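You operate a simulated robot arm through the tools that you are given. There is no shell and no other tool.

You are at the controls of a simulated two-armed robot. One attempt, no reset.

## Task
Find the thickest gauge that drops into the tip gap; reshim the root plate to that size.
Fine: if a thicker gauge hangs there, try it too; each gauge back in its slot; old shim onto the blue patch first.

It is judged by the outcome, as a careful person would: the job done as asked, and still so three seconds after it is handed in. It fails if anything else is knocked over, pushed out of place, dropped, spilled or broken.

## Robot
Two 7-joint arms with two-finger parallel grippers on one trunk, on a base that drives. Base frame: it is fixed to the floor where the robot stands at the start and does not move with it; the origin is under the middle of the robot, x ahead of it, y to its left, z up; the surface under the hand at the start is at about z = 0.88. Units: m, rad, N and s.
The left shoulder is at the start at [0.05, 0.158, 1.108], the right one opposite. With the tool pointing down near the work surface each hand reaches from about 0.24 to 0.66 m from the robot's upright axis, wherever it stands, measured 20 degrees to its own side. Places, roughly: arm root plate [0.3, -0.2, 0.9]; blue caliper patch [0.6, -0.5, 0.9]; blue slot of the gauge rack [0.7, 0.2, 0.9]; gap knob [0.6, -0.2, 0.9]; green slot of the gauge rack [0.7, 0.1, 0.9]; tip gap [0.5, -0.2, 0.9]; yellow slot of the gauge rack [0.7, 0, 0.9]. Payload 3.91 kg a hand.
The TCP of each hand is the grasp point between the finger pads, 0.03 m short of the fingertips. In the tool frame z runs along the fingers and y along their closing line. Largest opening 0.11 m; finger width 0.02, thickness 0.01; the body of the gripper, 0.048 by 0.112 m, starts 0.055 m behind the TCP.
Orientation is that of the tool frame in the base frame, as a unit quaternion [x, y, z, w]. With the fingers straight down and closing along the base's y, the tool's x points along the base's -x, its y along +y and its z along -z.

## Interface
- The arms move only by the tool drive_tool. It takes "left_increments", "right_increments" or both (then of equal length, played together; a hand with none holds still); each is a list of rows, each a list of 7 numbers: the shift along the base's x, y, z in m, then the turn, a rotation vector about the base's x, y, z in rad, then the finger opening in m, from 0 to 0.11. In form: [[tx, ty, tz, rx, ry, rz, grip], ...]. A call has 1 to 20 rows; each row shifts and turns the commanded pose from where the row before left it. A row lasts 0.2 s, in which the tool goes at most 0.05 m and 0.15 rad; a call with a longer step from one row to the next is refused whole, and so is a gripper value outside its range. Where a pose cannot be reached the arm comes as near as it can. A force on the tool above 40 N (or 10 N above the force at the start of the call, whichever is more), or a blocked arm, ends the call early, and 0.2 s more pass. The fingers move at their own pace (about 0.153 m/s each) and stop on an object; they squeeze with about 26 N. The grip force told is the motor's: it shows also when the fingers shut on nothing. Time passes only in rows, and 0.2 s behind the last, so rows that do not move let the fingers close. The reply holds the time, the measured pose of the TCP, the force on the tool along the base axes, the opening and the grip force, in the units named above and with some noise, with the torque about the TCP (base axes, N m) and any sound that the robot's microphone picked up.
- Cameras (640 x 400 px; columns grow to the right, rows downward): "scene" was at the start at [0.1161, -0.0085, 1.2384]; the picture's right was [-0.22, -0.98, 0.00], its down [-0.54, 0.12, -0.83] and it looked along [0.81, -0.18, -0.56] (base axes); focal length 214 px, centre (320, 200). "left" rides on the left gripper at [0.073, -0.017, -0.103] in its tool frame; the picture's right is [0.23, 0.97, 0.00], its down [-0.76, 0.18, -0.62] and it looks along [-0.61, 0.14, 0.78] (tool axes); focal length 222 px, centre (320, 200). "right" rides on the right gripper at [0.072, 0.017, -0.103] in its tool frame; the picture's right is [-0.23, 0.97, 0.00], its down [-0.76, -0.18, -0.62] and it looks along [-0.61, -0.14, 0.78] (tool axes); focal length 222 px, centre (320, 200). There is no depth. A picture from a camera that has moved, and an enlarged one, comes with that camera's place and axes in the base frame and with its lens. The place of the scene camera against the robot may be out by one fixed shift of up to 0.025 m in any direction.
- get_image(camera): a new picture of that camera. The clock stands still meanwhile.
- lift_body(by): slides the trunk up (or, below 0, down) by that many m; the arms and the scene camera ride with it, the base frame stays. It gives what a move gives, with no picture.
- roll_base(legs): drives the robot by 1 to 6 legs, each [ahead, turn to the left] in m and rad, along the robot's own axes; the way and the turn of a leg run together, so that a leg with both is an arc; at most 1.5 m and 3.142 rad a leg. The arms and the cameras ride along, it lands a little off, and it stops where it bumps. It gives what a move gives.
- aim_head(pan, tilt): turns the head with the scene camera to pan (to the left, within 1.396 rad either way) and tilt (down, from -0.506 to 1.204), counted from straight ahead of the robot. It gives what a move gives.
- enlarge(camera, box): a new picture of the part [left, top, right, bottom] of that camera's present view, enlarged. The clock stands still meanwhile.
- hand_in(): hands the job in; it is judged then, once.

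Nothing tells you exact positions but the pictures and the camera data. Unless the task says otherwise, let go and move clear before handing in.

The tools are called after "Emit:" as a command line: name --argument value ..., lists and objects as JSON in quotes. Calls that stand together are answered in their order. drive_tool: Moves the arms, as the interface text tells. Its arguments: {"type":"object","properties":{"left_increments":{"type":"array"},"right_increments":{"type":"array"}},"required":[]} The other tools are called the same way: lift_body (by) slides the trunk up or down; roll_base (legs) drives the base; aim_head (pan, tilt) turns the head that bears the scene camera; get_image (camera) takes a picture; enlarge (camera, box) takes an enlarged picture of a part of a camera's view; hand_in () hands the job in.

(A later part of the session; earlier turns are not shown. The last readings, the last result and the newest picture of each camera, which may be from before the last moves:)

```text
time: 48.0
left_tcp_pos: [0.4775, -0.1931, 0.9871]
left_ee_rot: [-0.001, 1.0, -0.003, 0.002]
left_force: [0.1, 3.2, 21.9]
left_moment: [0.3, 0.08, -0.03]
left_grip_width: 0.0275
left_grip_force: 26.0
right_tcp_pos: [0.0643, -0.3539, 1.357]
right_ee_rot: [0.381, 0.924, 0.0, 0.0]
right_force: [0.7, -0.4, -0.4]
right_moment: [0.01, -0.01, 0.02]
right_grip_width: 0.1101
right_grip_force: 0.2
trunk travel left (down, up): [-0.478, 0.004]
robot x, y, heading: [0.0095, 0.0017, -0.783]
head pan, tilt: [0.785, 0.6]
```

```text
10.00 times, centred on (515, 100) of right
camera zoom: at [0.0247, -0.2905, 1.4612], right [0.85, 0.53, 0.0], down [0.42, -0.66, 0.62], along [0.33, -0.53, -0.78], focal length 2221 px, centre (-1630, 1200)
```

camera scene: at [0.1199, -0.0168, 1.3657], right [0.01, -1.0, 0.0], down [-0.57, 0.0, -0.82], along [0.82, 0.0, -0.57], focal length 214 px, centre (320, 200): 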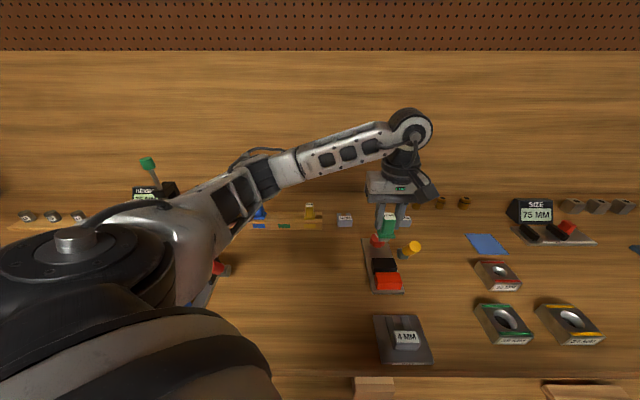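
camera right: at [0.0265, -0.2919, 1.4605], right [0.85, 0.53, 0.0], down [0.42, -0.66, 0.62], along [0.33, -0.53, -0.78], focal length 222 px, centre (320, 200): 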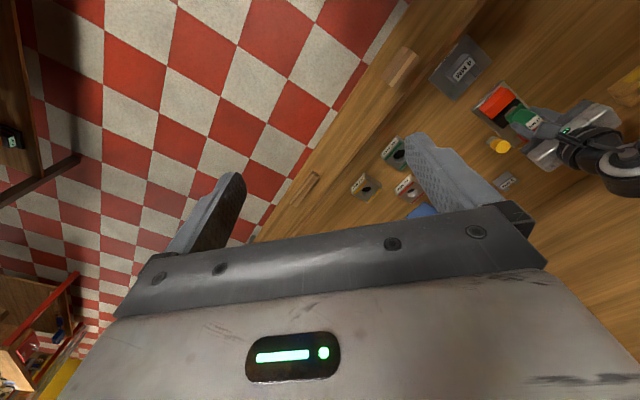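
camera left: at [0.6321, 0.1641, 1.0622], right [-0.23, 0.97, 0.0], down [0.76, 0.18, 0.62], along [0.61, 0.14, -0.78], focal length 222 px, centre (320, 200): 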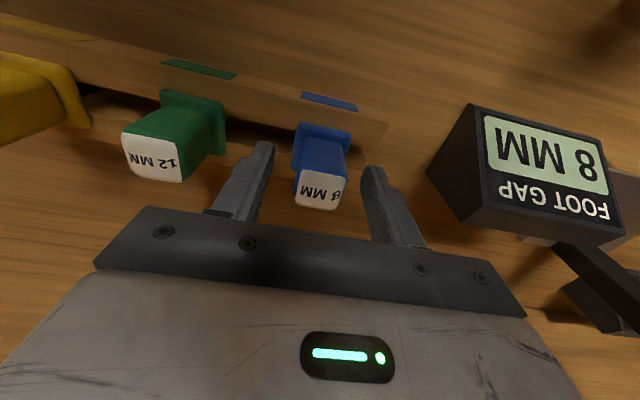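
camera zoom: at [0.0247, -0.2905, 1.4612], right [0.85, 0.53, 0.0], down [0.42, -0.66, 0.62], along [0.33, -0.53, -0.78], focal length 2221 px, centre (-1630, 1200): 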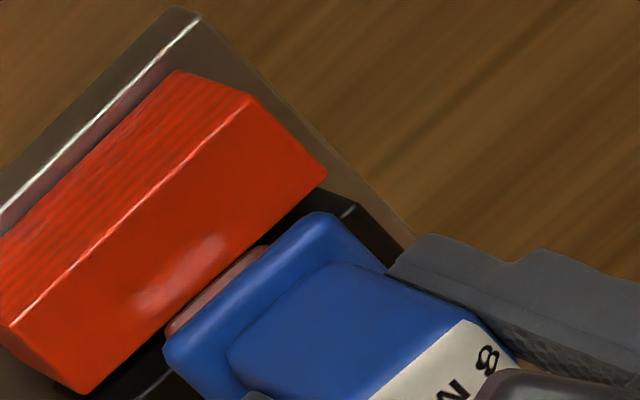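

The result still conflicts with the moment reading, so I want sharper evidence. I'll zoom in on the contact zone from both cameras.

Emit:
enlarge --camera "right" --box '[502, 96, 522, 116]'

Emit:
enlarge --camera "scene" --box '[375, 260, 405, 280]'

Emit:
enlarge --camera "left" --box '[285, 100, 325, 140]'

```text
16.00 times, centred on (512, 106) of right
camera zoom: at [0.0247, -0.2905, 1.4612], right [0.85, 0.53, 0.0], down [0.42, -0.66, 0.62], along [0.33, -0.53, -0.78], focal length 3554 px, centre (-2752, 1704)
```

zoom: 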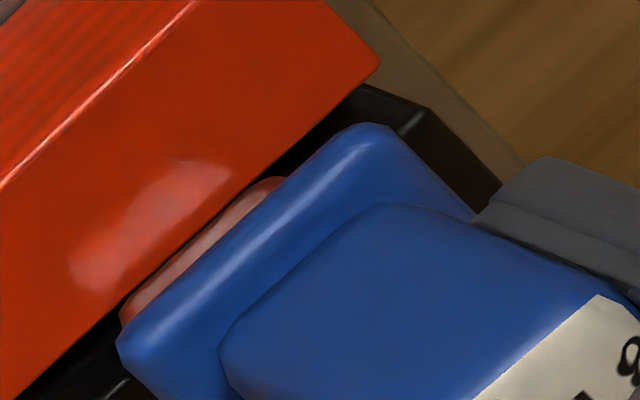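

```text
16.00 times, centred on (390, 270) of scene
camera zoom: at [0.1181, -0.0157, 1.3663], right [0.01, -1.0, 0.0], down [-0.56, 0.0, -0.83], along [0.83, 0.0, -0.56], focal length 3432 px, centre (-800, -920)
```

zoom: 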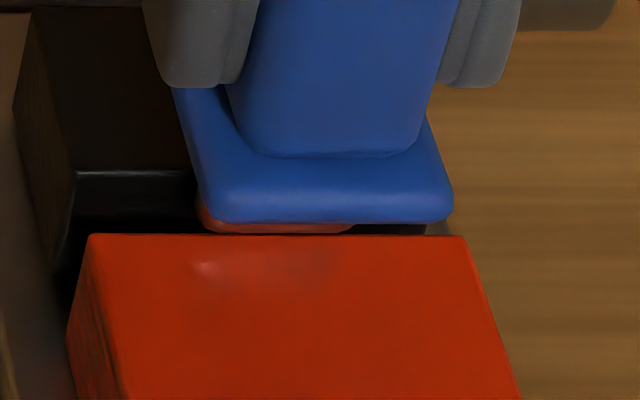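

```text
10.00 times, centred on (305, 120) of left
camera zoom: at [0.4043, -0.2105, 1.0919], right [-0.23, 0.97, -0.01], down [0.76, 0.18, 0.62], along [0.61, 0.14, -0.78], focal length 2221 px, centre (470, 1000)
```

zoom: 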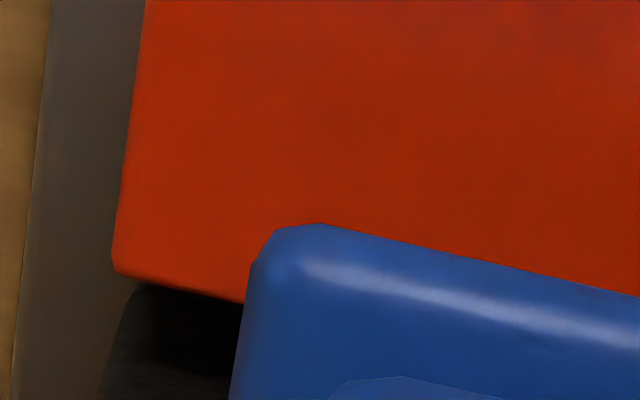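

The blade front now looks about 1 mm from the red edge, so the fitting position should be between this try and the earlier one. I'll lift slightly, shift +1.1 mm and lower.

Emit:
drive_tool --left_increments '[[0, 0, 0.004, 0, 0, 0, 0.0], [0.0011, 0, 0, 0, 0, 0, 0.0], [0, 0, 0, 0, 0, 0, 0.0], [0, 0, -0.002, 0, 0, 0, 0.0], [0, 0, -0.002, 0, 0, 0, 0.0], [0, 0, 0, 0, 0, 0, 0.0]]'

```text
time: 49.4
left_tcp_pos: [0.4785, -0.195, 0.9871]
left_ee_rot: [0.0, 1.0, -0.003, 0.001]
left_force: [0.0, 1.8, 25.6]
left_moment: [0.14, 0.08, 0.0]
left_grip_width: 0.0275
left_grip_force: 26.4
right_tcp_pos: [0.0645, -0.3543, 1.3569]
right_ee_rot: [0.381, 0.925, 0.001, 0.001]
right_force: [-0.7, -0.1, 0.2]
right_moment: [0.0, -0.01, 0.01]
right_grip_width: 0.1099
right_grip_force: 0.0
trunk travel left (down, up): [-0.478, 0.004]
robot x, y, heading: [0.0143, -0.0006, -0.784]
head pan, tilt: [0.785, 0.6]
```

Contact is now central, so my assumption about the blade's shape may be wrong. I'll raise the gauge and look at the blade from a low angle with the scene camera.

Emit:
drive_tool --left_increments '[[0, 0, 0.01, 0, 0, 0, 0.0], [0, 0, 0.045, 0, 0, 0, 0.0], [0, 0, 0.045, 0, 0, 0, 0.0], [-0.01, 0, 0.045, 0, 0, 0, 0.0], [-0.01, 0, 0.045, 0, 0, 0, 0.0], [-0.01, 0, 0.045, 0, 0, 0, 0.0], [-0.01, 0, 0.045, 0, 0, 0, 0.0], [0, 0, 0.04, 0, 0, 0, 0.0], [0, 0, 0, 0, 0, 0, 0.0]]'

Emit:
aim_head --pan 0.3 --tilt 0.1

Emit:
get_image --camera "scene"

Emit:
get_image --camera "right"

```text
time: 51.4
left_tcp_pos: [0.4384, -0.1963, 1.3044]
left_ee_rot: [-0.001, 1.0, 0.0, 0.0]
left_force: [0.1, 0.1, -0.5]
left_moment: [-0.02, 0.0, 0.03]
left_grip_width: 0.0275
left_grip_force: 26.2
right_tcp_pos: [0.0676, -0.3546, 1.3557]
right_ee_rot: [0.381, 0.925, -0.001, -0.001]
right_force: [0.5, -0.3, -0.1]
right_moment: [0.01, 0.01, 0.0]
right_grip_width: 0.1101
right_grip_force: 0.0
trunk travel left (down, up): [-0.478, 0.004]
robot x, y, heading: [0.0127, -0.0003, -0.78]
head pan, tilt: [0.785, 0.6]
```

```text
time: 52.3
left_tcp_pos: [0.4377, -0.196, 1.3039]
left_ee_rot: [-0.001, 1.0, -0.001, -0.001]
left_force: [0.6, -1.1, -0.9]
left_moment: [-0.03, -0.01, -0.02]
left_grip_width: 0.0273
left_grip_force: 26.0
right_tcp_pos: [0.0671, -0.3535, 1.3572]
right_ee_rot: [0.381, 0.924, 0.0, -0.001]
right_force: [0.8, -0.1, -0.3]
right_moment: [0.0, 0.04, -0.01]
right_grip_width: 0.11
right_grip_force: 0.0
trunk travel left (down, up): [-0.478, 0.004]
robot x, y, heading: [0.012, 0.0023, -0.781]
head pan, tilt: [0.3, 0.099]
```

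```text
taken
camera scene: at [0.1132, -0.0599, 1.4117], right [-0.46, -0.89, 0.0], down [-0.09, 0.05, -0.99], along [0.88, -0.46, -0.1], focal length 214 px, centre (320, 200)
```

scene: 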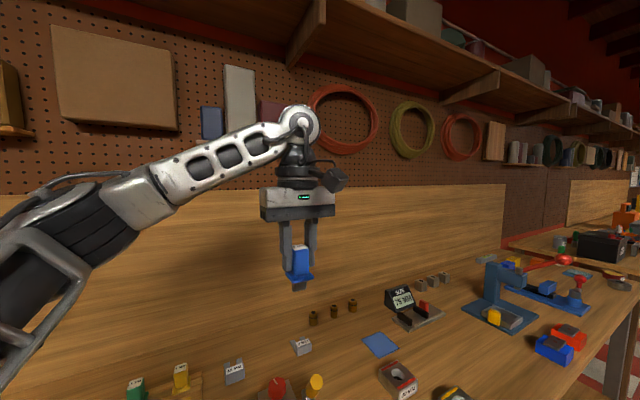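

```text
taken
camera right: at [0.0266, -0.2919, 1.4605], right [0.85, 0.53, 0.0], down [0.42, -0.66, 0.62], along [0.33, -0.53, -0.78], focal length 222 px, centre (320, 200)
```

right: 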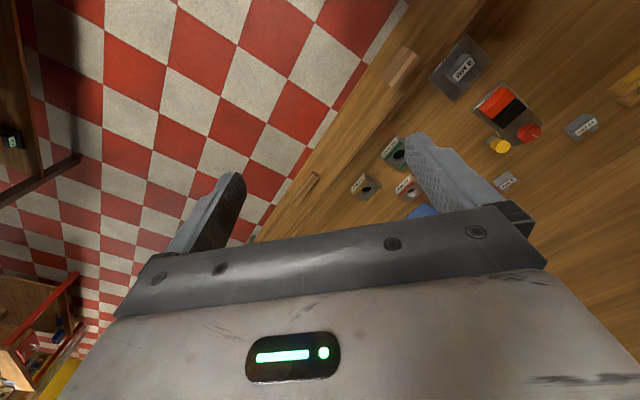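

Emit:
enlarge --camera "scene" --box '[270, 230, 334, 300]'

Emit:
enlarge --camera "right" --box '[470, 75, 550, 150]'

```text
5.71 times, centred on (302, 265) of scene
camera zoom: at [0.1132, -0.0599, 1.4117], right [-0.46, -0.89, 0.0], down [-0.09, 0.05, -0.99], along [0.88, -0.46, -0.1], focal length 1226 px, centre (423, -171)
```

zoom: 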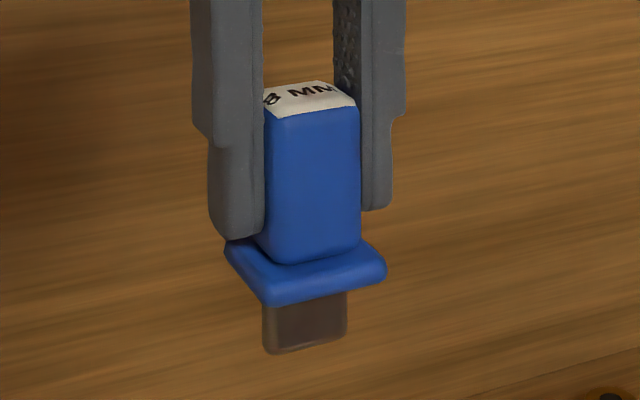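

```text
5.33 times, centred on (510, 112) of right
camera zoom: at [0.0266, -0.2919, 1.4605], right [0.85, 0.53, 0.0], down [0.42, -0.66, 0.62], along [0.33, -0.53, -0.78], focal length 1185 px, centre (-693, 667)
```

zoom: 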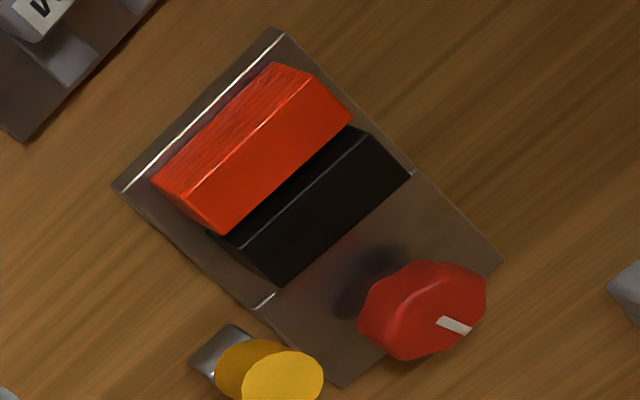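

The blade is 8 mm along x and about 24 mm along y, as expected, and the gap re-measures at 10 mm. Comparing blade and red edge in the same view, I need to sit 1.8 mm closer to the red block than the last try, so I'll go back with that shift.

Emit:
drive_tool --left_increments '[[0.0, 0, -0.04, 0, 0, 0, 0.0], [0.01, 0, -0.045, 0, 0, 0, 0.0], [0.01, 0, -0.045, 0, 0, 0, 0.0], [0.01, 0, -0.045, 0, 0, 0, 0.0], [0.0082, 0, -0.045, 0, 0, 0, 0.0], [0, 0, -0.045, 0, 0, 0, 0.0], [0, 0, -0.041, 0, 0, 0, 0.0], [0, 0, -0.004, 0, 0, 0, 0.0], [0, 0, 0, 0, 0, 0, 0.0]]'

Emit:
aim_head --pan 0.45 --tilt 0.75

Emit:
enlarge --camera "right" --box '[502, 90, 532, 116]'

Emit:
get_image --camera "scene"

```text
time: 54.3
left_tcp_pos: [0.4769, -0.1948, 0.995]
left_ee_rot: [-0.001, 1.0, -0.001, -0.002]
left_force: [-0.4, -1.0, -1.0]
left_moment: [0.01, 0.01, 0.01]
left_grip_width: 0.0274
left_grip_force: 26.1
right_tcp_pos: [0.0665, -0.3546, 1.3557]
right_ee_rot: [0.381, 0.925, -0.001, -0.001]
right_force: [-0.6, -0.2, 0.1]
right_moment: [0.02, -0.02, -0.01]
right_grip_width: 0.1101
right_grip_force: 0.1
trunk travel left (down, up): [-0.478, 0.004]
robot x, y, heading: [0.0167, 0.0023, -0.782]
head pan, tilt: [0.3, 0.099]
```

```text
time: 55.4
left_tcp_pos: [0.4767, -0.1945, 0.994]
left_ee_rot: [-0.002, 1.0, -0.001, 0.0]
left_force: [-0.5, 0.0, -0.8]
left_moment: [-0.02, 0.01, 0.0]
left_grip_width: 0.0274
left_grip_force: 26.1
right_tcp_pos: [0.0672, -0.3534, 1.3552]
right_ee_rot: [0.381, 0.924, 0.001, -0.001]
right_force: [-0.3, 0.0, 0.2]
right_moment: [0.03, 0.03, 0.02]
right_grip_width: 0.1098
right_grip_force: 0.0
trunk travel left (down, up): [-0.478, 0.004]
robot x, y, heading: [0.0087, -0.0004, -0.781]
head pan, tilt: [0.45, 0.75]
```

```text
15.38 times, centred on (517, 103) of right
camera zoom: at [0.0266, -0.2918, 1.4605], right [0.85, 0.53, 0.0], down [0.42, -0.66, 0.62], along [0.33, -0.53, -0.78], focal length 3417 px, centre (-2711, 1692)
```

zoom: 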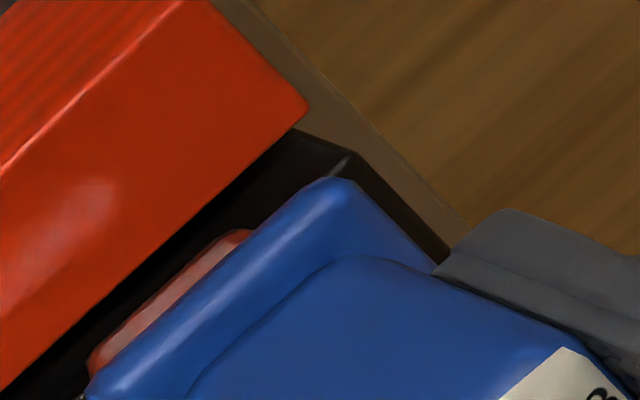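

```text
taken
camera scene: at [0.1099, -0.0443, 1.3529], right [-0.32, -0.95, 0.0], down [-0.64, 0.22, -0.73], along [0.69, -0.24, -0.68], focal length 214 px, centre (320, 200)
```

scene: 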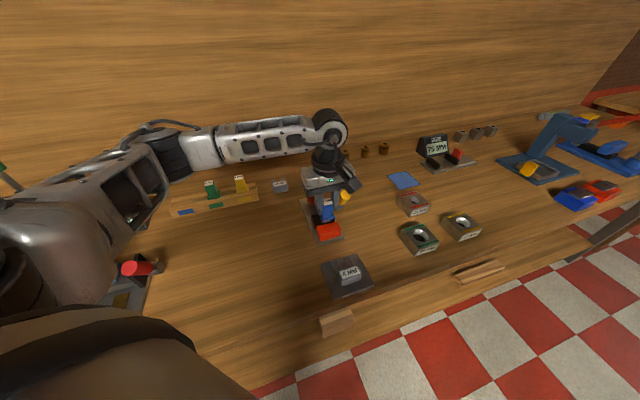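

Emit:
drive_tool --left_increments '[[0, 0, -0.004, 0, 0, 0, 0.0], [0, 0, -0.003, 0, 0, 0, 0.0], [0, 0, -0.001, 0, 0, 0, 0.0], [0, 0, 0, 0, 0, 0, 0.0]]'

```text
time: 56.4
left_tcp_pos: [0.4763, -0.1951, 0.9875]
left_ee_rot: [0.0, 1.0, -0.001, -0.001]
left_force: [0.2, 1.0, 3.2]
left_moment: [0.1, -0.02, -0.01]
left_grip_width: 0.0275
left_grip_force: 25.8
right_tcp_pos: [0.0657, -0.354, 1.3568]
right_ee_rot: [0.381, 0.925, 0.001, 0.0]
right_force: [0.8, -0.4, -0.1]
right_moment: [-0.01, 0.02, -0.01]
right_grip_width: 0.1101
right_grip_force: 0.1
trunk travel left (down, up): [-0.478, 0.004]
robot x, y, heading: [0.0132, -0.001, -0.781]
head pan, tilt: [0.45, 0.75]
```

Only a light 3 N contact this time. I'll look closely at the blade against the gap.

Emit:
enlarge --camera "right" --box '[502, 90, 532, 116]'

Emit:
enlarge --camera "scene" --box '[305, 205, 355, 245]'

```text
15.38 times, centred on (517, 103) of right
camera zoom: at [0.0263, -0.2916, 1.4606], right [0.85, 0.53, 0.0], down [0.42, -0.66, 0.62], along [0.33, -0.53, -0.78], focal length 3417 px, centre (-2711, 1692)
```

zoom: 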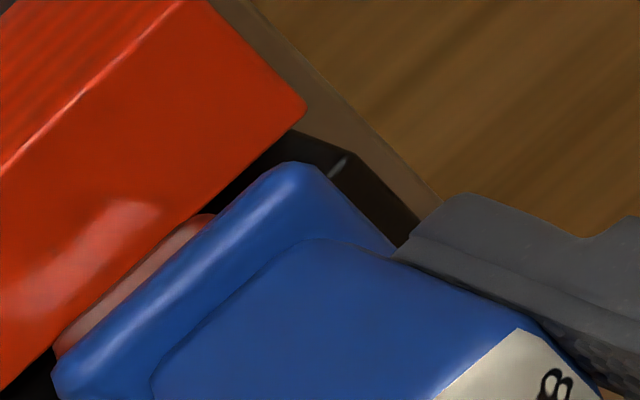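

```text
10.00 times, centred on (330, 225) of scene
camera zoom: at [0.1096, -0.0441, 1.3529], right [-0.32, -0.95, 0.0], down [-0.65, 0.22, -0.73], along [0.69, -0.24, -0.68], focal length 2145 px, centre (220, -50)
```

zoom: 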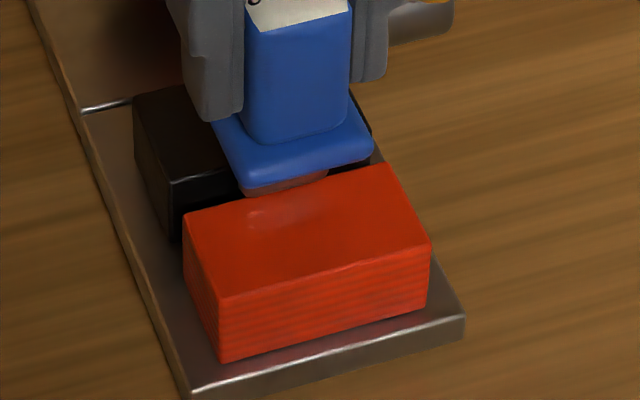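

The blade front is now right at the red wall, so the fit is tighter than I measured and centring matters. With a light down-load I'll creep +x in 0.3 mm steps.

Emit:
drive_tool --left_increments '[[0.0003, 0, -0.001, 0, 0, 0, 0.0], [0.0, 0, 0, 0, 0, 0, 0.0]]'

Emit:
drive_tool --left_increments '[[0.0003, 0, 0, 0, 0, 0, 0.0], [0.0, 0, 0, 0, 0, 0, 0.0]]'

Emit:
drive_tool --left_increments '[[0.0003, 0, 0, 0, 0, 0, 0.0], [0.0, 0, 0, 0, 0, 0, 0.0]]'

```text
time: 57.0
left_tcp_pos: [0.4771, -0.1939, 0.9866]
left_ee_rot: [0.0, 1.0, -0.002, 0.0]
left_force: [0.1, 0.8, 12.6]
left_moment: [0.16, 0.08, 0.01]
left_grip_width: 0.0277
left_grip_force: 25.8
right_tcp_pos: [0.0653, -0.354, 1.3565]
right_ee_rot: [0.381, 0.925, 0.001, 0.0]
right_force: [0.5, 0.6, -0.4]
right_moment: [-0.01, 0.04, 0.03]
right_grip_width: 0.1099
right_grip_force: 0.1
trunk travel left (down, up): [-0.478, 0.004]
robot x, y, heading: [0.0138, -0.0028, -0.778]
head pan, tilt: [0.45, 0.75]
```

```text
time: 57.6
left_tcp_pos: [0.4764, -0.1949, 0.9861]
left_ee_rot: [-0.001, 1.0, -0.002, 0.001]
left_force: [-0.4, 0.1, 15.8]
left_moment: [0.11, 0.1, -0.01]
left_grip_width: 0.0275
left_grip_force: 26.3
right_tcp_pos: [0.0645, -0.3542, 1.3555]
right_ee_rot: [0.381, 0.924, 0.0, 0.0]
right_force: [1.1, 0.2, -0.2]
right_moment: [-0.01, 0.0, 0.0]
right_grip_width: 0.11
right_grip_force: 0.0
trunk travel left (down, up): [-0.478, 0.004]
robot x, y, heading: [0.0169, -0.003, -0.777]
head pan, tilt: [0.45, 0.75]
```

```text
time: 58.2
left_tcp_pos: [0.4762, -0.1939, 0.987]
left_ee_rot: [-0.001, 1.0, -0.002, 0.001]
left_force: [-0.2, 0.7, 18.7]
left_moment: [0.09, 0.12, 0.0]
left_grip_width: 0.0273
left_grip_force: 26.1
right_tcp_pos: [0.0649, -0.3532, 1.3569]
right_ee_rot: [0.382, 0.924, 0.002, 0.0]
right_force: [0.0, 0.1, -0.4]
right_moment: [0.01, 0.03, 0.01]
right_grip_width: 0.1101
right_grip_force: 0.1
trunk travel left (down, up): [-0.478, 0.004]
robot x, y, heading: [0.0115, -0.0047, -0.78]
head pan, tilt: [0.45, 0.75]
```

With a load on, friction may be pinning the blade, so those creep steps weren't real tests. I'll scan properly, lifting, shifting and lowering lightly at each position.

Emit:
drive_tool --left_increments '[[0, 0, 0.006, 0, 0, 0, 0.0], [0, 0, 0, 0, 0, 0, 0.0], [0, 0, -0.004, 0, 0, 0, 0.0], [0, 0, -0.0025, 0, 0, 0, 0.0], [0, 0, 0, 0, 0, 0, 0.0]]'

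Emit:
drive_tool --left_increments '[[0, 0, 0.0055, 0, 0, 0, 0.0], [0.0004, 0, 0, 0, 0, 0, 0.0], [0, 0, -0.003, 0, 0, 0, 0.0], [0, 0, -0.0025, 0, 0, 0, 0.0], [0, 0, 0, 0, 0, 0, 0.0]]'

Emit:
drive_tool --left_increments '[[0, 0, 0.0055, 0, 0, 0, 0.0], [0.0004, 0, 0, 0, 0, 0, 0.0], [0, 0, -0.003, 0, 0, 0, 0.0], [0, 0, -0.0025, 0, 0, 0, 0.0], [0, 0, 0, 0, 0, 0, 0.0]]'

Emit:
enlarge --camera "right" --box '[502, 90, 532, 116]'

Emit:
enlarge --camera "scene" --box '[310, 212, 340, 236]'

```text
time: 59.4
left_tcp_pos: [0.4779, -0.1934, 0.9863]
left_ee_rot: [-0.001, 1.0, -0.002, 0.0]
left_force: [0.4, 3.2, 17.0]
left_moment: [0.34, 0.11, -0.02]
left_grip_width: 0.0275
left_grip_force: 26.3
right_tcp_pos: [0.0648, -0.3554, 1.3563]
right_ee_rot: [0.381, 0.925, 0.0, 0.0]
right_force: [-0.4, 0.1, 0.3]
right_moment: [0.04, 0.01, 0.0]
right_grip_width: 0.11
right_grip_force: 0.0
trunk travel left (down, up): [-0.478, 0.004]
robot x, y, heading: [0.0102, 0.0016, -0.78]
head pan, tilt: [0.45, 0.75]
```

```text
time: 60.6
left_tcp_pos: [0.4779, -0.1949, 0.9871]
left_ee_rot: [-0.001, 1.0, -0.003, 0.001]
left_force: [0.5, 4.0, 14.7]
left_moment: [0.25, 0.03, -0.03]
left_grip_width: 0.0279
left_grip_force: 25.9
right_tcp_pos: [0.0665, -0.3546, 1.3556]
right_ee_rot: [0.381, 0.925, 0.0, 0.0]
right_force: [-0.4, -0.5, -0.1]
right_moment: [-0.02, -0.01, -0.01]
right_grip_width: 0.1099
right_grip_force: 0.0
trunk travel left (down, up): [-0.478, 0.004]
robot x, y, heading: [0.0155, -0.0025, -0.78]
head pan, tilt: [0.45, 0.75]
```

```text
time: 61.8
left_tcp_pos: [0.4784, -0.1947, 0.9866]
left_ee_rot: [-0.001, 1.0, -0.002, 0.001]
left_force: [-0.5, 2.6, 15.4]
left_moment: [0.25, 0.05, -0.02]
left_grip_width: 0.0272
left_grip_force: 25.8
right_tcp_pos: [0.0655, -0.3535, 1.3565]
right_ee_rot: [0.381, 0.925, 0.0, 0.0]
right_force: [0.4, -0.5, -0.3]
right_moment: [0.01, 0.0, -0.03]
right_grip_width: 0.1099
right_grip_force: 0.0
trunk travel left (down, up): [-0.478, 0.004]
robot x, y, heading: [0.0138, -0.0024, -0.785]
head pan, tilt: [0.45, 0.75]
```

```text
15.38 times, centred on (517, 103) of right
camera zoom: at [0.0252, -0.2909, 1.461], right [0.85, 0.53, 0.0], down [0.42, -0.66, 0.62], along [0.33, -0.53, -0.78], focal length 3417 px, centre (-2711, 1692)
```

zoom: 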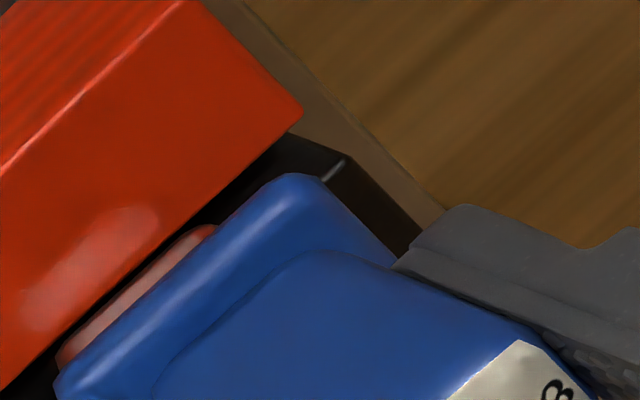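

```text
16.00 times, centred on (325, 224) of scene
camera zoom: at [0.1086, -0.0434, 1.3532], right [-0.32, -0.95, 0.0], down [-0.64, 0.22, -0.73], along [0.69, -0.24, -0.68], focal length 3432 px, centre (240, -184)
```

zoom: 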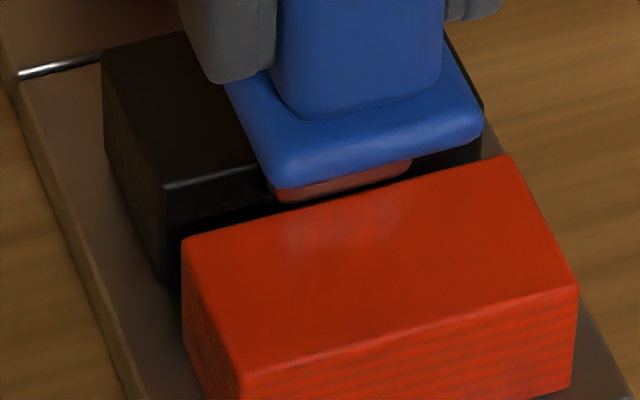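

The close-up suggests I'm still marginally on the red edge once the rounded corners are allowed for. I'll continue the lift-and-lower scan in +x across the untested range.

Emit:
drive_tool --left_increments '[[0, 0, 0.0055, 0, 0, 0, 0.0], [0.0004, 0, 0, 0, 0, 0, 0.0], [0, 0, -0.003, 0, 0, 0, 0.0], [0, 0, -0.0025, 0, 0, 0, 0.0], [0, 0, 0, 0, 0, 0, 0.0]]'

Emit:
drive_tool --left_increments '[[0, 0, 0.0055, 0, 0, 0, 0.0], [0.0004, 0, 0, 0, 0, 0, 0.0], [0, 0, -0.003, 0, 0, 0, 0.0], [0, 0, -0.0025, 0, 0, 0, 0.0], [0, 0, 0, 0, 0, 0, 0.0]]'

Emit:
drive_tool --left_increments '[[0, 0, 0.0055, 0, 0, 0, 0.0], [0.0004, 0, 0, 0, 0, 0, 0.0], [0, 0, -0.003, 0, 0, 0, 0.0], [0, 0, -0.0025, 0, 0, 0, 0.0], [0, 0, 0, 0, 0, 0, 0.0]]'

Emit:
enlarge --camera "scene" --box '[310, 212, 340, 236]'

```text
time: 63.0
left_tcp_pos: [0.4789, -0.1949, 0.9876]
left_ee_rot: [-0.001, 1.0, -0.002, 0.002]
left_force: [1.5, 2.9, 13.0]
left_moment: [0.2, 0.05, -0.01]
left_grip_width: 0.0273
left_grip_force: 26.2
right_tcp_pos: [0.066, -0.3533, 1.3563]
right_ee_rot: [0.381, 0.924, 0.0, 0.001]
right_force: [-0.3, 0.1, 0.1]
right_moment: [-0.01, 0.01, -0.02]
right_grip_width: 0.1098
right_grip_force: 0.1
trunk travel left (down, up): [-0.478, 0.004]
robot x, y, heading: [0.0095, -0.005, -0.779]
head pan, tilt: [0.45, 0.75]
```

```text
time: 64.2
left_tcp_pos: [0.48, -0.1958, 0.9866]
left_ee_rot: [-0.001, 1.0, -0.002, 0.001]
left_force: [0.3, 2.0, 14.1]
left_moment: [0.22, 0.08, -0.05]
left_grip_width: 0.0275
left_grip_force: 26.2
right_tcp_pos: [0.0661, -0.3538, 1.356]
right_ee_rot: [0.38, 0.925, 0.001, 0.0]
right_force: [-0.5, -0.3, 0.1]
right_moment: [0.0, 0.03, 0.0]
right_grip_width: 0.11
right_grip_force: 0.1
trunk travel left (down, up): [-0.478, 0.004]
robot x, y, heading: [0.0148, 0.0019, -0.776]
head pan, tilt: [0.45, 0.75]
```

```text
time: 65.4
left_tcp_pos: [0.4802, -0.1949, 0.9869]
left_ee_rot: [-0.002, 1.0, -0.002, 0.001]
left_force: [0.7, 2.1, 15.0]
left_moment: [0.23, 0.01, -0.02]
left_grip_width: 0.0277
left_grip_force: 26.5
right_tcp_pos: [0.0649, -0.3527, 1.3559]
right_ee_rot: [0.381, 0.925, 0.0, 0.001]
right_force: [0.2, 0.9, 1.1]
right_moment: [0.02, -0.02, 0.01]
right_grip_width: 0.1098
right_grip_force: 0.0
trunk travel left (down, up): [-0.478, 0.004]
robot x, y, heading: [0.0131, -0.0011, -0.778]
head pan, tilt: [0.45, 0.75]
```

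```text
16.00 times, centred on (325, 224) of scene
camera zoom: at [0.1088, -0.0434, 1.3532], right [-0.32, -0.95, 0.0], down [-0.64, 0.22, -0.73], along [0.69, -0.24, -0.68], focal length 3432 px, centre (240, -184)
```

zoom: 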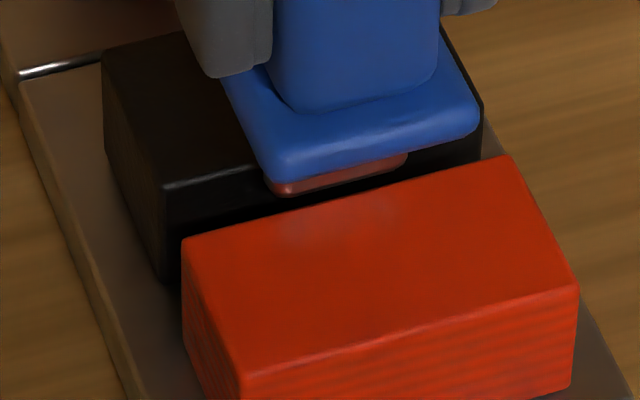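

The blade rests at one constant height across nearly 5 mm of travel, which doesn't fit an 8 mm blade over a 10 mm gap. I'll lift it and turn it end-on to the camera to check its true thickness.

Emit:
drive_tool --left_increments '[[0, 0, 0.01, 0, 0, 0, 0.0], [0, 0, 0.045, 0, 0, 0, 0.0], [0, 0, 0.045, 0, 0, 0, 0.0], [-0.01, 0, 0.045, 0, 0, 0, 0.0], [-0.01, 0, 0.045, 0, 0, 0.1, 0.0], [-0.01, 0, 0.045, 0, 0, 0.14, 0.0], [-0.01, 0, 0.045, 0, 0, 0.14, 0.0], [0, 0, 0.04, 0, 0, 0.14, 0.0], [0, 0, 0, 0, 0, 0.14, 0.0], [0, 0, 0, 0, 0, 0.14, 0.0], [0, 0, 0, 0, 0, 0.14, 0.0], [0, 0, 0, 0, 0, 0.14, 0.0], [0, 0, 0, 0, 0, 0, 0.0]]'

Emit:
aim_head --pan 0.3 --tilt 0.2

Emit:
get_image --camera "scene"

Emit:
enlarge --camera "scene" --box '[270, 200, 334, 280]'

```text
time: 68.2
left_tcp_pos: [0.4403, -0.1948, 1.3042]
left_ee_rot: [-0.516, 0.857, 0.0, -0.001]
left_force: [-0.3, 0.1, -0.5]
left_moment: [-0.03, 0.01, -0.01]
left_grip_width: 0.0273
left_grip_force: 26.0
right_tcp_pos: [0.0664, -0.3546, 1.3559]
right_ee_rot: [0.381, 0.925, 0.002, -0.001]
right_force: [0.6, 0.2, 0.0]
right_moment: [-0.02, 0.0, 0.0]
right_grip_width: 0.11
right_grip_force: 0.1
trunk travel left (down, up): [-0.478, 0.004]
robot x, y, heading: [0.0151, -0.0011, -0.783]
head pan, tilt: [0.45, 0.75]
```

```text
time: 69.1
left_tcp_pos: [0.439, -0.1949, 1.304]
left_ee_rot: [-0.515, 0.857, -0.002, 0.0]
left_force: [0.0, -0.1, -2.1]
left_moment: [0.03, -0.01, -0.02]
left_grip_width: 0.0277
left_grip_force: 26.0
right_tcp_pos: [0.0677, -0.3553, 1.3553]
right_ee_rot: [0.381, 0.925, 0.0, -0.001]
right_force: [0.1, -0.5, -0.5]
right_moment: [0.03, 0.0, -0.01]
right_grip_width: 0.1098
right_grip_force: 0.1
trunk travel left (down, up): [-0.478, 0.004]
robot x, y, heading: [0.0154, -0.0005, -0.781]
head pan, tilt: [0.3, 0.201]
```

```text
taken
camera scene: at [0.1142, -0.0605, 1.4024], right [-0.46, -0.89, 0.0], down [-0.18, 0.09, -0.98], along [0.87, -0.45, -0.2], focal length 214 px, centre (320, 200)
```

scene: 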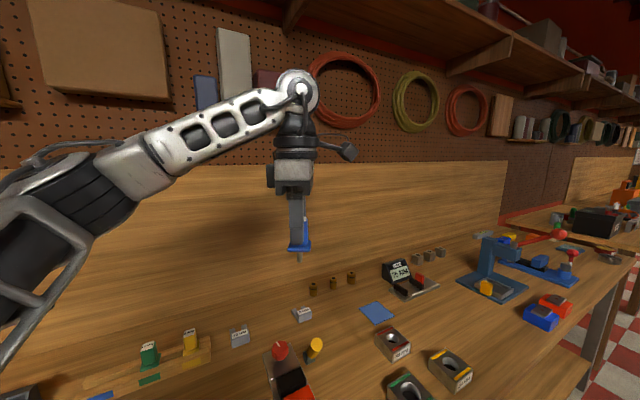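

```text
5.00 times, centred on (302, 240) of scene
camera zoom: at [0.1142, -0.0605, 1.4024], right [-0.46, -0.89, 0.0], down [-0.18, 0.09, -0.98], along [0.87, -0.45, -0.2], focal length 1072 px, centre (410, 0)
```

zoom: 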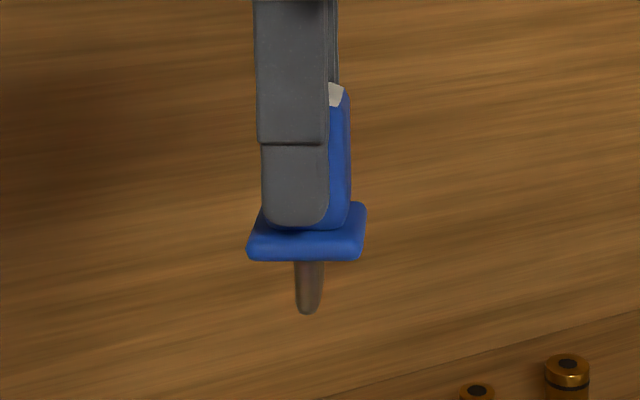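

End-on, the blade is about 8–9 mm thick with a rounded nose, and it sits a little toward -x of the finger centre. That agrees with the moments: the nose was resting on the red block. I'll go back square and test farther in +x.

Emit:
drive_tool --left_increments '[[0, 0, 0, 0, 0, -0.14, 0.0], [0, 0, 0, 0, 0, -0.14, 0.0], [0, 0, 0, 0, 0, -0.14, 0.0], [0, 0, 0, 0, 0, -0.14, 0.0], [0, 0, -0.04, 0, 0, -0.14, 0.0], [0.01, 0, -0.045, 0, 0, -0.14, 0.0], [0.01, 0, -0.045, 0, 0, -0.14, 0.0], [0.01, 0, -0.045, 0, 0, -0.1, 0.0], [0.01, 0, -0.045, 0, 0, 0, 0.0], [0.0025, 0, -0.045, 0, 0, 0, 0.0], [0, 0, -0.043, 0, 0, 0, 0.0], [0, 0, 0, 0, 0, 0, 0.0]]'

Emit:
aim_head --pan 0.45 --tilt 0.75

Emit:
enlarge --camera "scene" --box '[310, 205, 345, 235]'

```text
time: 71.7
left_tcp_pos: [0.4817, -0.1939, 0.9973]
left_ee_rot: [0.0, 1.0, -0.002, 0.0]
left_force: [-0.3, 0.1, -1.7]
left_moment: [-0.02, 0.01, -0.02]
left_grip_width: 0.0276
left_grip_force: 25.7
right_tcp_pos: [0.0664, -0.3548, 1.356]
right_ee_rot: [0.382, 0.924, 0.001, -0.001]
right_force: [-0.1, -0.6, -0.4]
right_moment: [0.02, -0.03, -0.01]
right_grip_width: 0.11
right_grip_force: 0.1
trunk travel left (down, up): [-0.478, 0.004]
robot x, y, heading: [0.0121, 0.0001, -0.78]
head pan, tilt: [0.3, 0.201]
```

```text
time: 72.7
left_tcp_pos: [0.4819, -0.195, 0.9972]
left_ee_rot: [-0.001, 1.0, 0.0, -0.001]
left_force: [0.0, 0.2, -0.7]
left_moment: [0.01, 0.01, -0.01]
left_grip_width: 0.0276
left_grip_force: 26.1
right_tcp_pos: [0.067, -0.3547, 1.3565]
right_ee_rot: [0.381, 0.924, 0.0, -0.001]
right_force: [0.0, 0.5, -0.8]
right_moment: [-0.01, -0.02, 0.01]
right_grip_width: 0.1101
right_grip_force: 0.0
trunk travel left (down, up): [-0.478, 0.004]
robot x, y, heading: [0.009, 0.0017, -0.785]
head pan, tilt: [0.45, 0.75]
```

```text
13.33 times, centred on (328, 220) of scene
camera zoom: at [0.1099, -0.0443, 1.3529], right [-0.32, -0.95, 0.0], down [-0.64, 0.22, -0.73], along [0.69, -0.24, -0.68], focal length 2860 px, centre (220, -67)
```

zoom: 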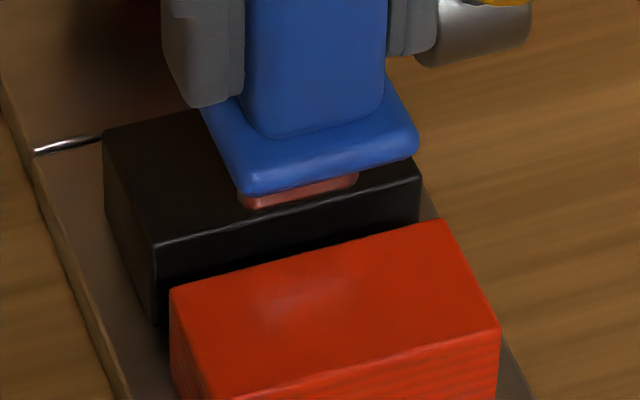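

Allowing for the rounded nose, the correct position should be TCP x≈0.481. I only reached that spot once before, while dragging under load, so it wasn't a fair test. Lowering there now.

Emit:
drive_tool --left_increments '[[-0.001, 0, 0, 0, 0, 0, 0.0], [0, 0, -0.006, 0, 0, 0, 0.0], [0, 0, -0.004, 0, 0, 0, 0.0], [0, 0, -0.002, 0, 0, 0, 0.0], [0, 0, 0, 0, 0, 0, 0.0]]'

```text
time: 73.9
left_tcp_pos: [0.4805, -0.1945, 0.9847]
left_ee_rot: [-0.001, 1.0, 0.001, 0.0]
left_force: [0.2, -0.3, -1.3]
left_moment: [-0.06, 0.03, -0.02]
left_grip_width: 0.0275
left_grip_force: 25.9
right_tcp_pos: [0.0674, -0.3545, 1.3554]
right_ee_rot: [0.381, 0.925, 0.0, -0.001]
right_force: [-0.2, 0.1, 0.0]
right_moment: [0.01, 0.04, -0.03]
right_grip_width: 0.1099
right_grip_force: 0.0
trunk travel left (down, up): [-0.478, 0.004]
robot x, y, heading: [0.015, 0.0018, -0.785]
head pan, tilt: [0.45, 0.75]
```

No force below the earlier contact height, so the blade is entering the gap. Continuing down.

Emit:
drive_tool --left_increments '[[0, 0, -0.004, 0, 0, 0, 0.0], [0, 0, -0.004, 0, 0, 0, 0.0], [0, 0, -0.003, 0, 0, 0, 0.0], [0, 0, 0, 0, 0, 0, 0.0]]'

Emit:
drive_tool --left_increments '[[0, 0, -0.004, 0, 0, 0, 0.0], [0, 0, -0.002, 0, 0, 0, 0.0], [0, 0, 0, 0, 0, 0, 0.0]]'

Emit:
enlarge --camera "scene" --box '[310, 205, 345, 235]'

```text
time: 74.9
left_tcp_pos: [0.4808, -0.194, 0.9727]
left_ee_rot: [-0.001, 1.0, 0.0, 0.0]
left_force: [0.8, -0.4, -0.9]
left_moment: [0.01, 0.01, 0.03]
left_grip_width: 0.0272
left_grip_force: 25.8
right_tcp_pos: [0.0663, -0.3541, 1.3554]
right_ee_rot: [0.381, 0.924, 0.0, -0.001]
right_force: [-0.4, 0.6, 0.1]
right_moment: [0.02, 0.01, -0.01]
right_grip_width: 0.1101
right_grip_force: 0.1
trunk travel left (down, up): [-0.478, 0.004]
robot x, y, heading: [0.0145, -0.0006, -0.779]
head pan, tilt: [0.45, 0.75]
```

```text
time: 75.7
left_tcp_pos: [0.4814, -0.1943, 0.9677]
left_ee_rot: [0.0, 1.0, 0.0, -0.001]
left_force: [0.4, -0.7, -0.5]
left_moment: [0.0, 0.0, 0.01]
left_grip_width: 0.0275
left_grip_force: 25.5
right_tcp_pos: [0.0672, -0.355, 1.3558]
right_ee_rot: [0.38, 0.925, 0.001, 0.0]
right_force: [0.1, -0.1, 0.0]
right_moment: [0.02, -0.01, -0.03]
right_grip_width: 0.1101
right_grip_force: 0.1
trunk travel left (down, up): [-0.478, 0.004]
robot x, y, heading: [0.0103, 0.0017, -0.776]
head pan, tilt: [0.45, 0.75]
```

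```text
13.33 times, centred on (328, 220) of scene
camera zoom: at [0.1099, -0.0443, 1.3528], right [-0.32, -0.95, 0.0], down [-0.65, 0.22, -0.73], along [0.69, -0.24, -0.68], focal length 2860 px, centre (220, -67)
```

zoom: 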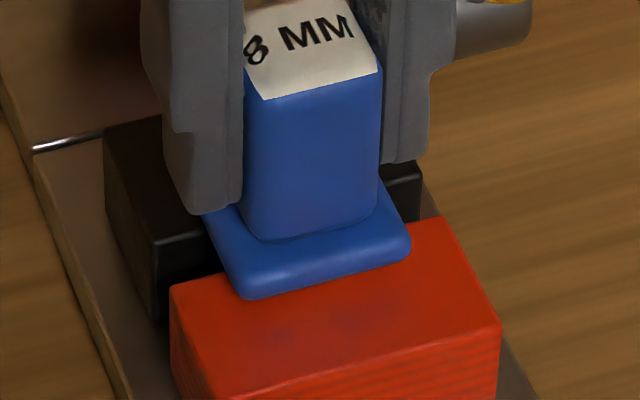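

The 8 mm gauge drops into the gap with no force. I'll seat it fully and feel the side play to confirm the gap is under 12 mm.

Emit:
drive_tool --left_increments '[[0, 0, -0.002, 0, 0, 0, 0.0], [0, 0, -0.001, 0, 0, 0, 0.0], [0, 0, 0, 0, 0, 0, 0.0]]'

Emit:
drive_tool --left_increments '[[0.001, 0, 0.001, 0, 0, 0, 0.0], [0.001, 0, 0, 0, 0, 0, 0.0], [0, 0, 0, 0, 0, 0, 0.0]]'

Emit:
drive_tool --left_increments '[[-0.001, 0, 0, 0, 0, 0, 0.0], [-0.001, 0, 0, 0, 0, 0, 0.0], [-0.001, 0, 0, 0, 0, 0, 0.0], [-0.001, 0, 0, 0, 0, 0, 0.0], [0, 0, 0, 0, 0, 0, 0.0]]'

```text
time: 76.5
left_tcp_pos: [0.4808, -0.1941, 0.9658]
left_ee_rot: [-0.001, 1.0, 0.0, 0.0]
left_force: [0.1, 0.3, 3.5]
left_moment: [0.07, -0.07, 0.0]
left_grip_width: 0.0275
left_grip_force: 25.7
right_tcp_pos: [0.0668, -0.3534, 1.3571]
right_ee_rot: [0.381, 0.925, 0.0, 0.0]
right_force: [0.3, -0.3, 0.1]
right_moment: [0.01, -0.04, 0.04]
right_grip_width: 0.1103
right_grip_force: 0.1
trunk travel left (down, up): [-0.478, 0.004]
robot x, y, heading: [0.011, -0.0001, -0.778]
head pan, tilt: [0.45, 0.75]
```

```text
time: 77.3
left_tcp_pos: [0.483, -0.1939, 0.9655]
left_ee_rot: [-0.001, 1.0, 0.0, -0.001]
left_force: [-1.5, 0.4, -1.6]
left_moment: [-0.04, 0.06, -0.03]
left_grip_width: 0.0275
left_grip_force: 25.7
right_tcp_pos: [0.0671, -0.3548, 1.3554]
right_ee_rot: [0.382, 0.924, 0.001, 0.0]
right_force: [0.3, -0.1, 0.3]
right_moment: [0.03, -0.02, -0.01]
right_grip_width: 0.1101
right_grip_force: 0.1
trunk travel left (down, up): [-0.478, 0.004]
robot x, y, heading: [0.0091, 0.0026, -0.774]
head pan, tilt: [0.45, 0.75]
```

```text
time: 78.5
left_tcp_pos: [0.4797, -0.1947, 0.9652]
left_ee_rot: [-0.001, 1.0, -0.001, 0.0]
left_force: [3.9, -0.6, 0.7]
left_moment: [0.02, -0.25, -0.06]
left_grip_width: 0.0275
left_grip_force: 25.6
right_tcp_pos: [0.0677, -0.3546, 1.3558]
right_ee_rot: [0.381, 0.925, 0.001, -0.001]
right_force: [0.1, 0.1, -0.6]
right_moment: [0.01, 0.0, -0.03]
right_grip_width: 0.11
right_grip_force: 0.0
trunk travel left (down, up): [-0.478, 0.004]
robot x, y, heading: [0.0123, -0.0008, -0.78]
head pan, tilt: [0.45, 0.75]
```

Side play is about 3 mm, so the gap is about 11 mm: 8 drops in and 12 cannot, which fits its earlier refusal. I'll lift the blue gauge out and take it back to its slot.

Emit:
drive_tool --left_increments '[[0.002, 0, 0, 0, 0, 0, 0.0], [0, 0, 0.02, 0, 0, 0, 0.0], [0, 0, 0.03, 0, 0, 0, 0.0], [0, 0, 0.03, 0, 0, 0, 0.0], [0, 0, 0.032, 0, 0, 0, 0.0], [0.0224, 0.0376, 0, 0, 0, 0, 0.0], [0.0224, 0.0376, 0, 0, 0, 0, 0.0], [0.0224, 0.0376, 0, 0, 0, 0, 0.0], [0.0224, 0.0376, 0, 0, 0, 0, 0.0], [0.0224, 0.0376, 0, 0, 0, 0, 0.0], [0.0224, 0.0376, 0, 0, 0, 0, 0.0], [0.0224, 0.0376, 0, 0, 0, 0, 0.0], [0.0224, 0.0376, 0, 0, 0, 0, 0.0], [0.0224, 0.0376, 0, 0, 0, 0, 0.0], [0.0224, 0.0374, 0, 0, 0, 0, 0.0], [0, 0, -0.02, 0, 0, 0, 0.0], [0, 0, -0.02, 0, 0, 0, 0.0], [0, 0, 0, 0, 0, 0, 0.0]]'

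Emit:
aim_head --pan 0.785 --tilt 0.6

Emit:
enlarge --camera "scene" --box '[210, 150, 330, 250]'

Emit:
enlarge --camera "left" --box '[220, 60, 420, 220]'

```text
time: 82.3
left_tcp_pos: [0.7067, 0.1812, 1.0371]
left_ee_rot: [-0.001, 1.0, -0.001, -0.001]
left_force: [0.2, -0.9, -0.3]
left_moment: [0.0, -0.01, 0.02]
left_grip_width: 0.0276
left_grip_force: 26.2
right_tcp_pos: [0.0663, -0.3549, 1.3563]
right_ee_rot: [0.381, 0.925, 0.0, 0.0]
right_force: [-0.2, 0.6, -0.2]
right_moment: [-0.03, 0.01, 0.0]
right_grip_width: 0.11
right_grip_force: 0.1
trunk travel left (down, up): [-0.478, 0.004]
robot x, y, heading: [0.0131, 0.0022, -0.784]
head pan, tilt: [0.45, 0.75]
```

```text
time: 83.1
left_tcp_pos: [0.7042, 0.1808, 1.0365]
left_ee_rot: [-0.001, 1.0, 0.0, -0.001]
left_force: [0.6, 0.1, -1.2]
left_moment: [0.0, -0.04, -0.01]
left_grip_width: 0.0279
left_grip_force: 25.7
right_tcp_pos: [0.0666, -0.3539, 1.3574]
right_ee_rot: [0.381, 0.925, 0.0, -0.001]
right_force: [-0.1, -0.4, -0.2]
right_moment: [-0.01, 0.01, -0.01]
right_grip_width: 0.1099
right_grip_force: 0.0
trunk travel left (down, up): [-0.478, 0.004]
robot x, y, heading: [0.0129, -0.0017, -0.781]
head pan, tilt: [0.785, 0.6]
```

```text
4.00 times, centred on (270, 200) of scene
camera zoom: at [0.1199, -0.017, 1.3656], right [0.0, -1.0, 0.0], down [-0.57, 0.0, -0.82], along [0.82, 0.0, -0.57], focal length 858 px, centre (520, 200)
```

zoom: 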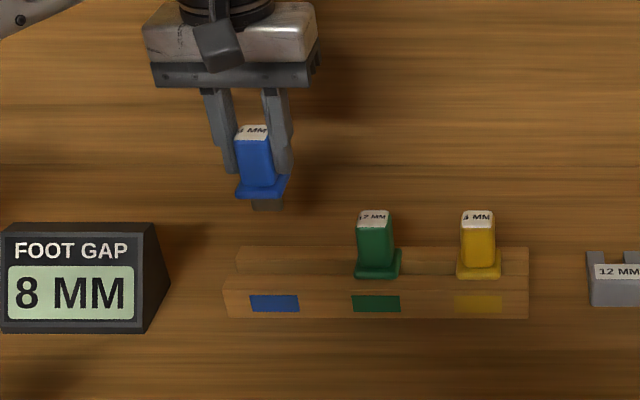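

```text
2.50 times, centred on (320, 140) of left
camera zoom: at [0.6323, 0.1642, 1.142], right [-0.23, 0.97, 0.0], down [0.76, 0.18, 0.62], along [0.61, 0.14, -0.78], focal length 555 px, centre (320, 350)
```

zoom: 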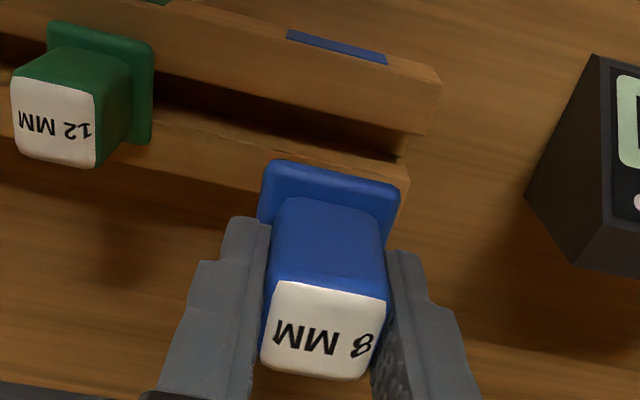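

The pose matches the pickup pose, so I'll lower the gauge into the blue slot.

Emit:
drive_tool --left_increments '[[0, 0, -0.03, 0, 0, 0, 0.0], [0, 0, -0.02, 0, 0, 0, 0.0], [0, 0, -0.015, 0, 0, 0, 0.0], [0, 0, -0.007, 0, 0, 0, 0.0], [0, 0, -0.004, 0, 0, 0, 0.0], [0, 0, 0, 0, 0, 0, 0.0]]'

```text
time: 84.5
left_tcp_pos: [0.7048, 0.181, 0.9611]
left_ee_rot: [-0.001, 1.0, -0.001, -0.001]
left_force: [0.0, -0.2, -0.8]
left_moment: [-0.02, 0.01, 0.0]
left_grip_width: 0.0274
left_grip_force: 26.0
right_tcp_pos: [0.066, -0.3542, 1.3563]
right_ee_rot: [0.381, 0.924, 0.0, 0.0]
right_force: [0.1, 1.0, 0.0]
right_moment: [0.01, 0.03, 0.05]
right_grip_width: 0.11
right_grip_force: 0.0
trunk travel left (down, up): [-0.478, 0.004]
robot x, y, heading: [0.0096, 0.0003, -0.78]
head pan, tilt: [0.785, 0.6]
```

Emit:
drive_tool --left_increments '[[0, 0, -0.0022, 0, 0, 0, 0.0], [0, 0, 0, 0, 0, 0, 0.0], [0, 0, 0, 0, 0, 0, 0.04], [0, 0, 0, 0, 0, 0, 0.06], [0, 0, 0, 0, 0, 0, 0.06], [0, 0, 0.03, 0, 0, 0, 0.06], [0, 0, 0.04, 0, 0, 0, 0.06], [0, 0, 0.04, 0, 0, 0, 0.06], [0, 0, 0, 0, 0, 0, 0.06]]'

Emit:
enlarge --camera "scene" --box '[210, 150, 330, 250]'

Emit:
enlarge --camera "left" --box '[160, 60, 420, 220]'

```text
time: 86.5
left_tcp_pos: [0.7045, 0.1809, 1.0703]
left_ee_rot: [-0.001, 1.0, -0.001, 0.0]
left_force: [0.4, 0.6, 0.9]
left_moment: [0.01, -0.01, -0.02]
left_grip_width: 0.06
left_grip_force: 0.1
right_tcp_pos: [0.0661, -0.3551, 1.3561]
right_ee_rot: [0.381, 0.925, 0.001, -0.001]
right_force: [0.0, 0.2, -0.6]
right_moment: [-0.03, -0.02, 0.0]
right_grip_width: 0.1103
right_grip_force: 0.1
trunk travel left (down, up): [-0.478, 0.004]
robot x, y, heading: [0.0143, 0.0015, -0.783]
head pan, tilt: [0.785, 0.6]
```

```text
4.00 times, centred on (270, 200) of scene
camera zoom: at [0.12, -0.0168, 1.3657], right [0.01, -1.0, 0.0], down [-0.57, 0.0, -0.82], along [0.82, 0.0, -0.57], focal length 858 px, centre (520, 200)
```

zoom: 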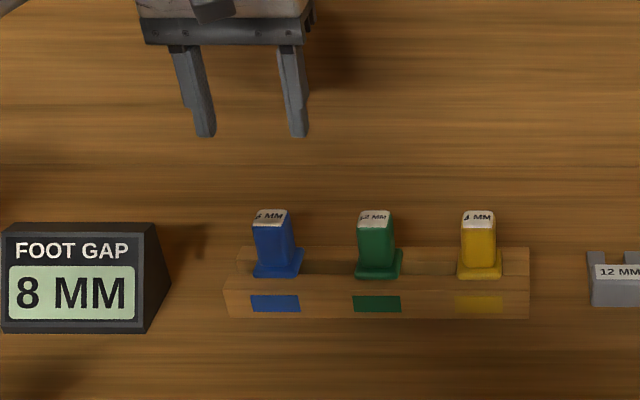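

```text
2.46 times, centred on (290, 140) of left
camera zoom: at [0.6327, 0.1644, 1.175], right [-0.23, 0.97, 0.0], down [0.76, 0.18, 0.62], along [0.61, 0.14, -0.78], focal length 547 px, centre (394, 348)
```

zoom: 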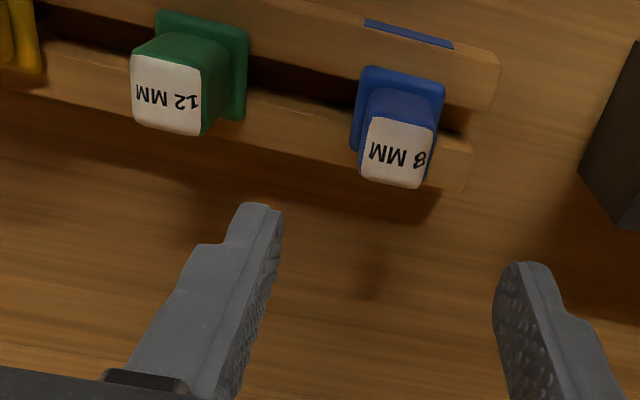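

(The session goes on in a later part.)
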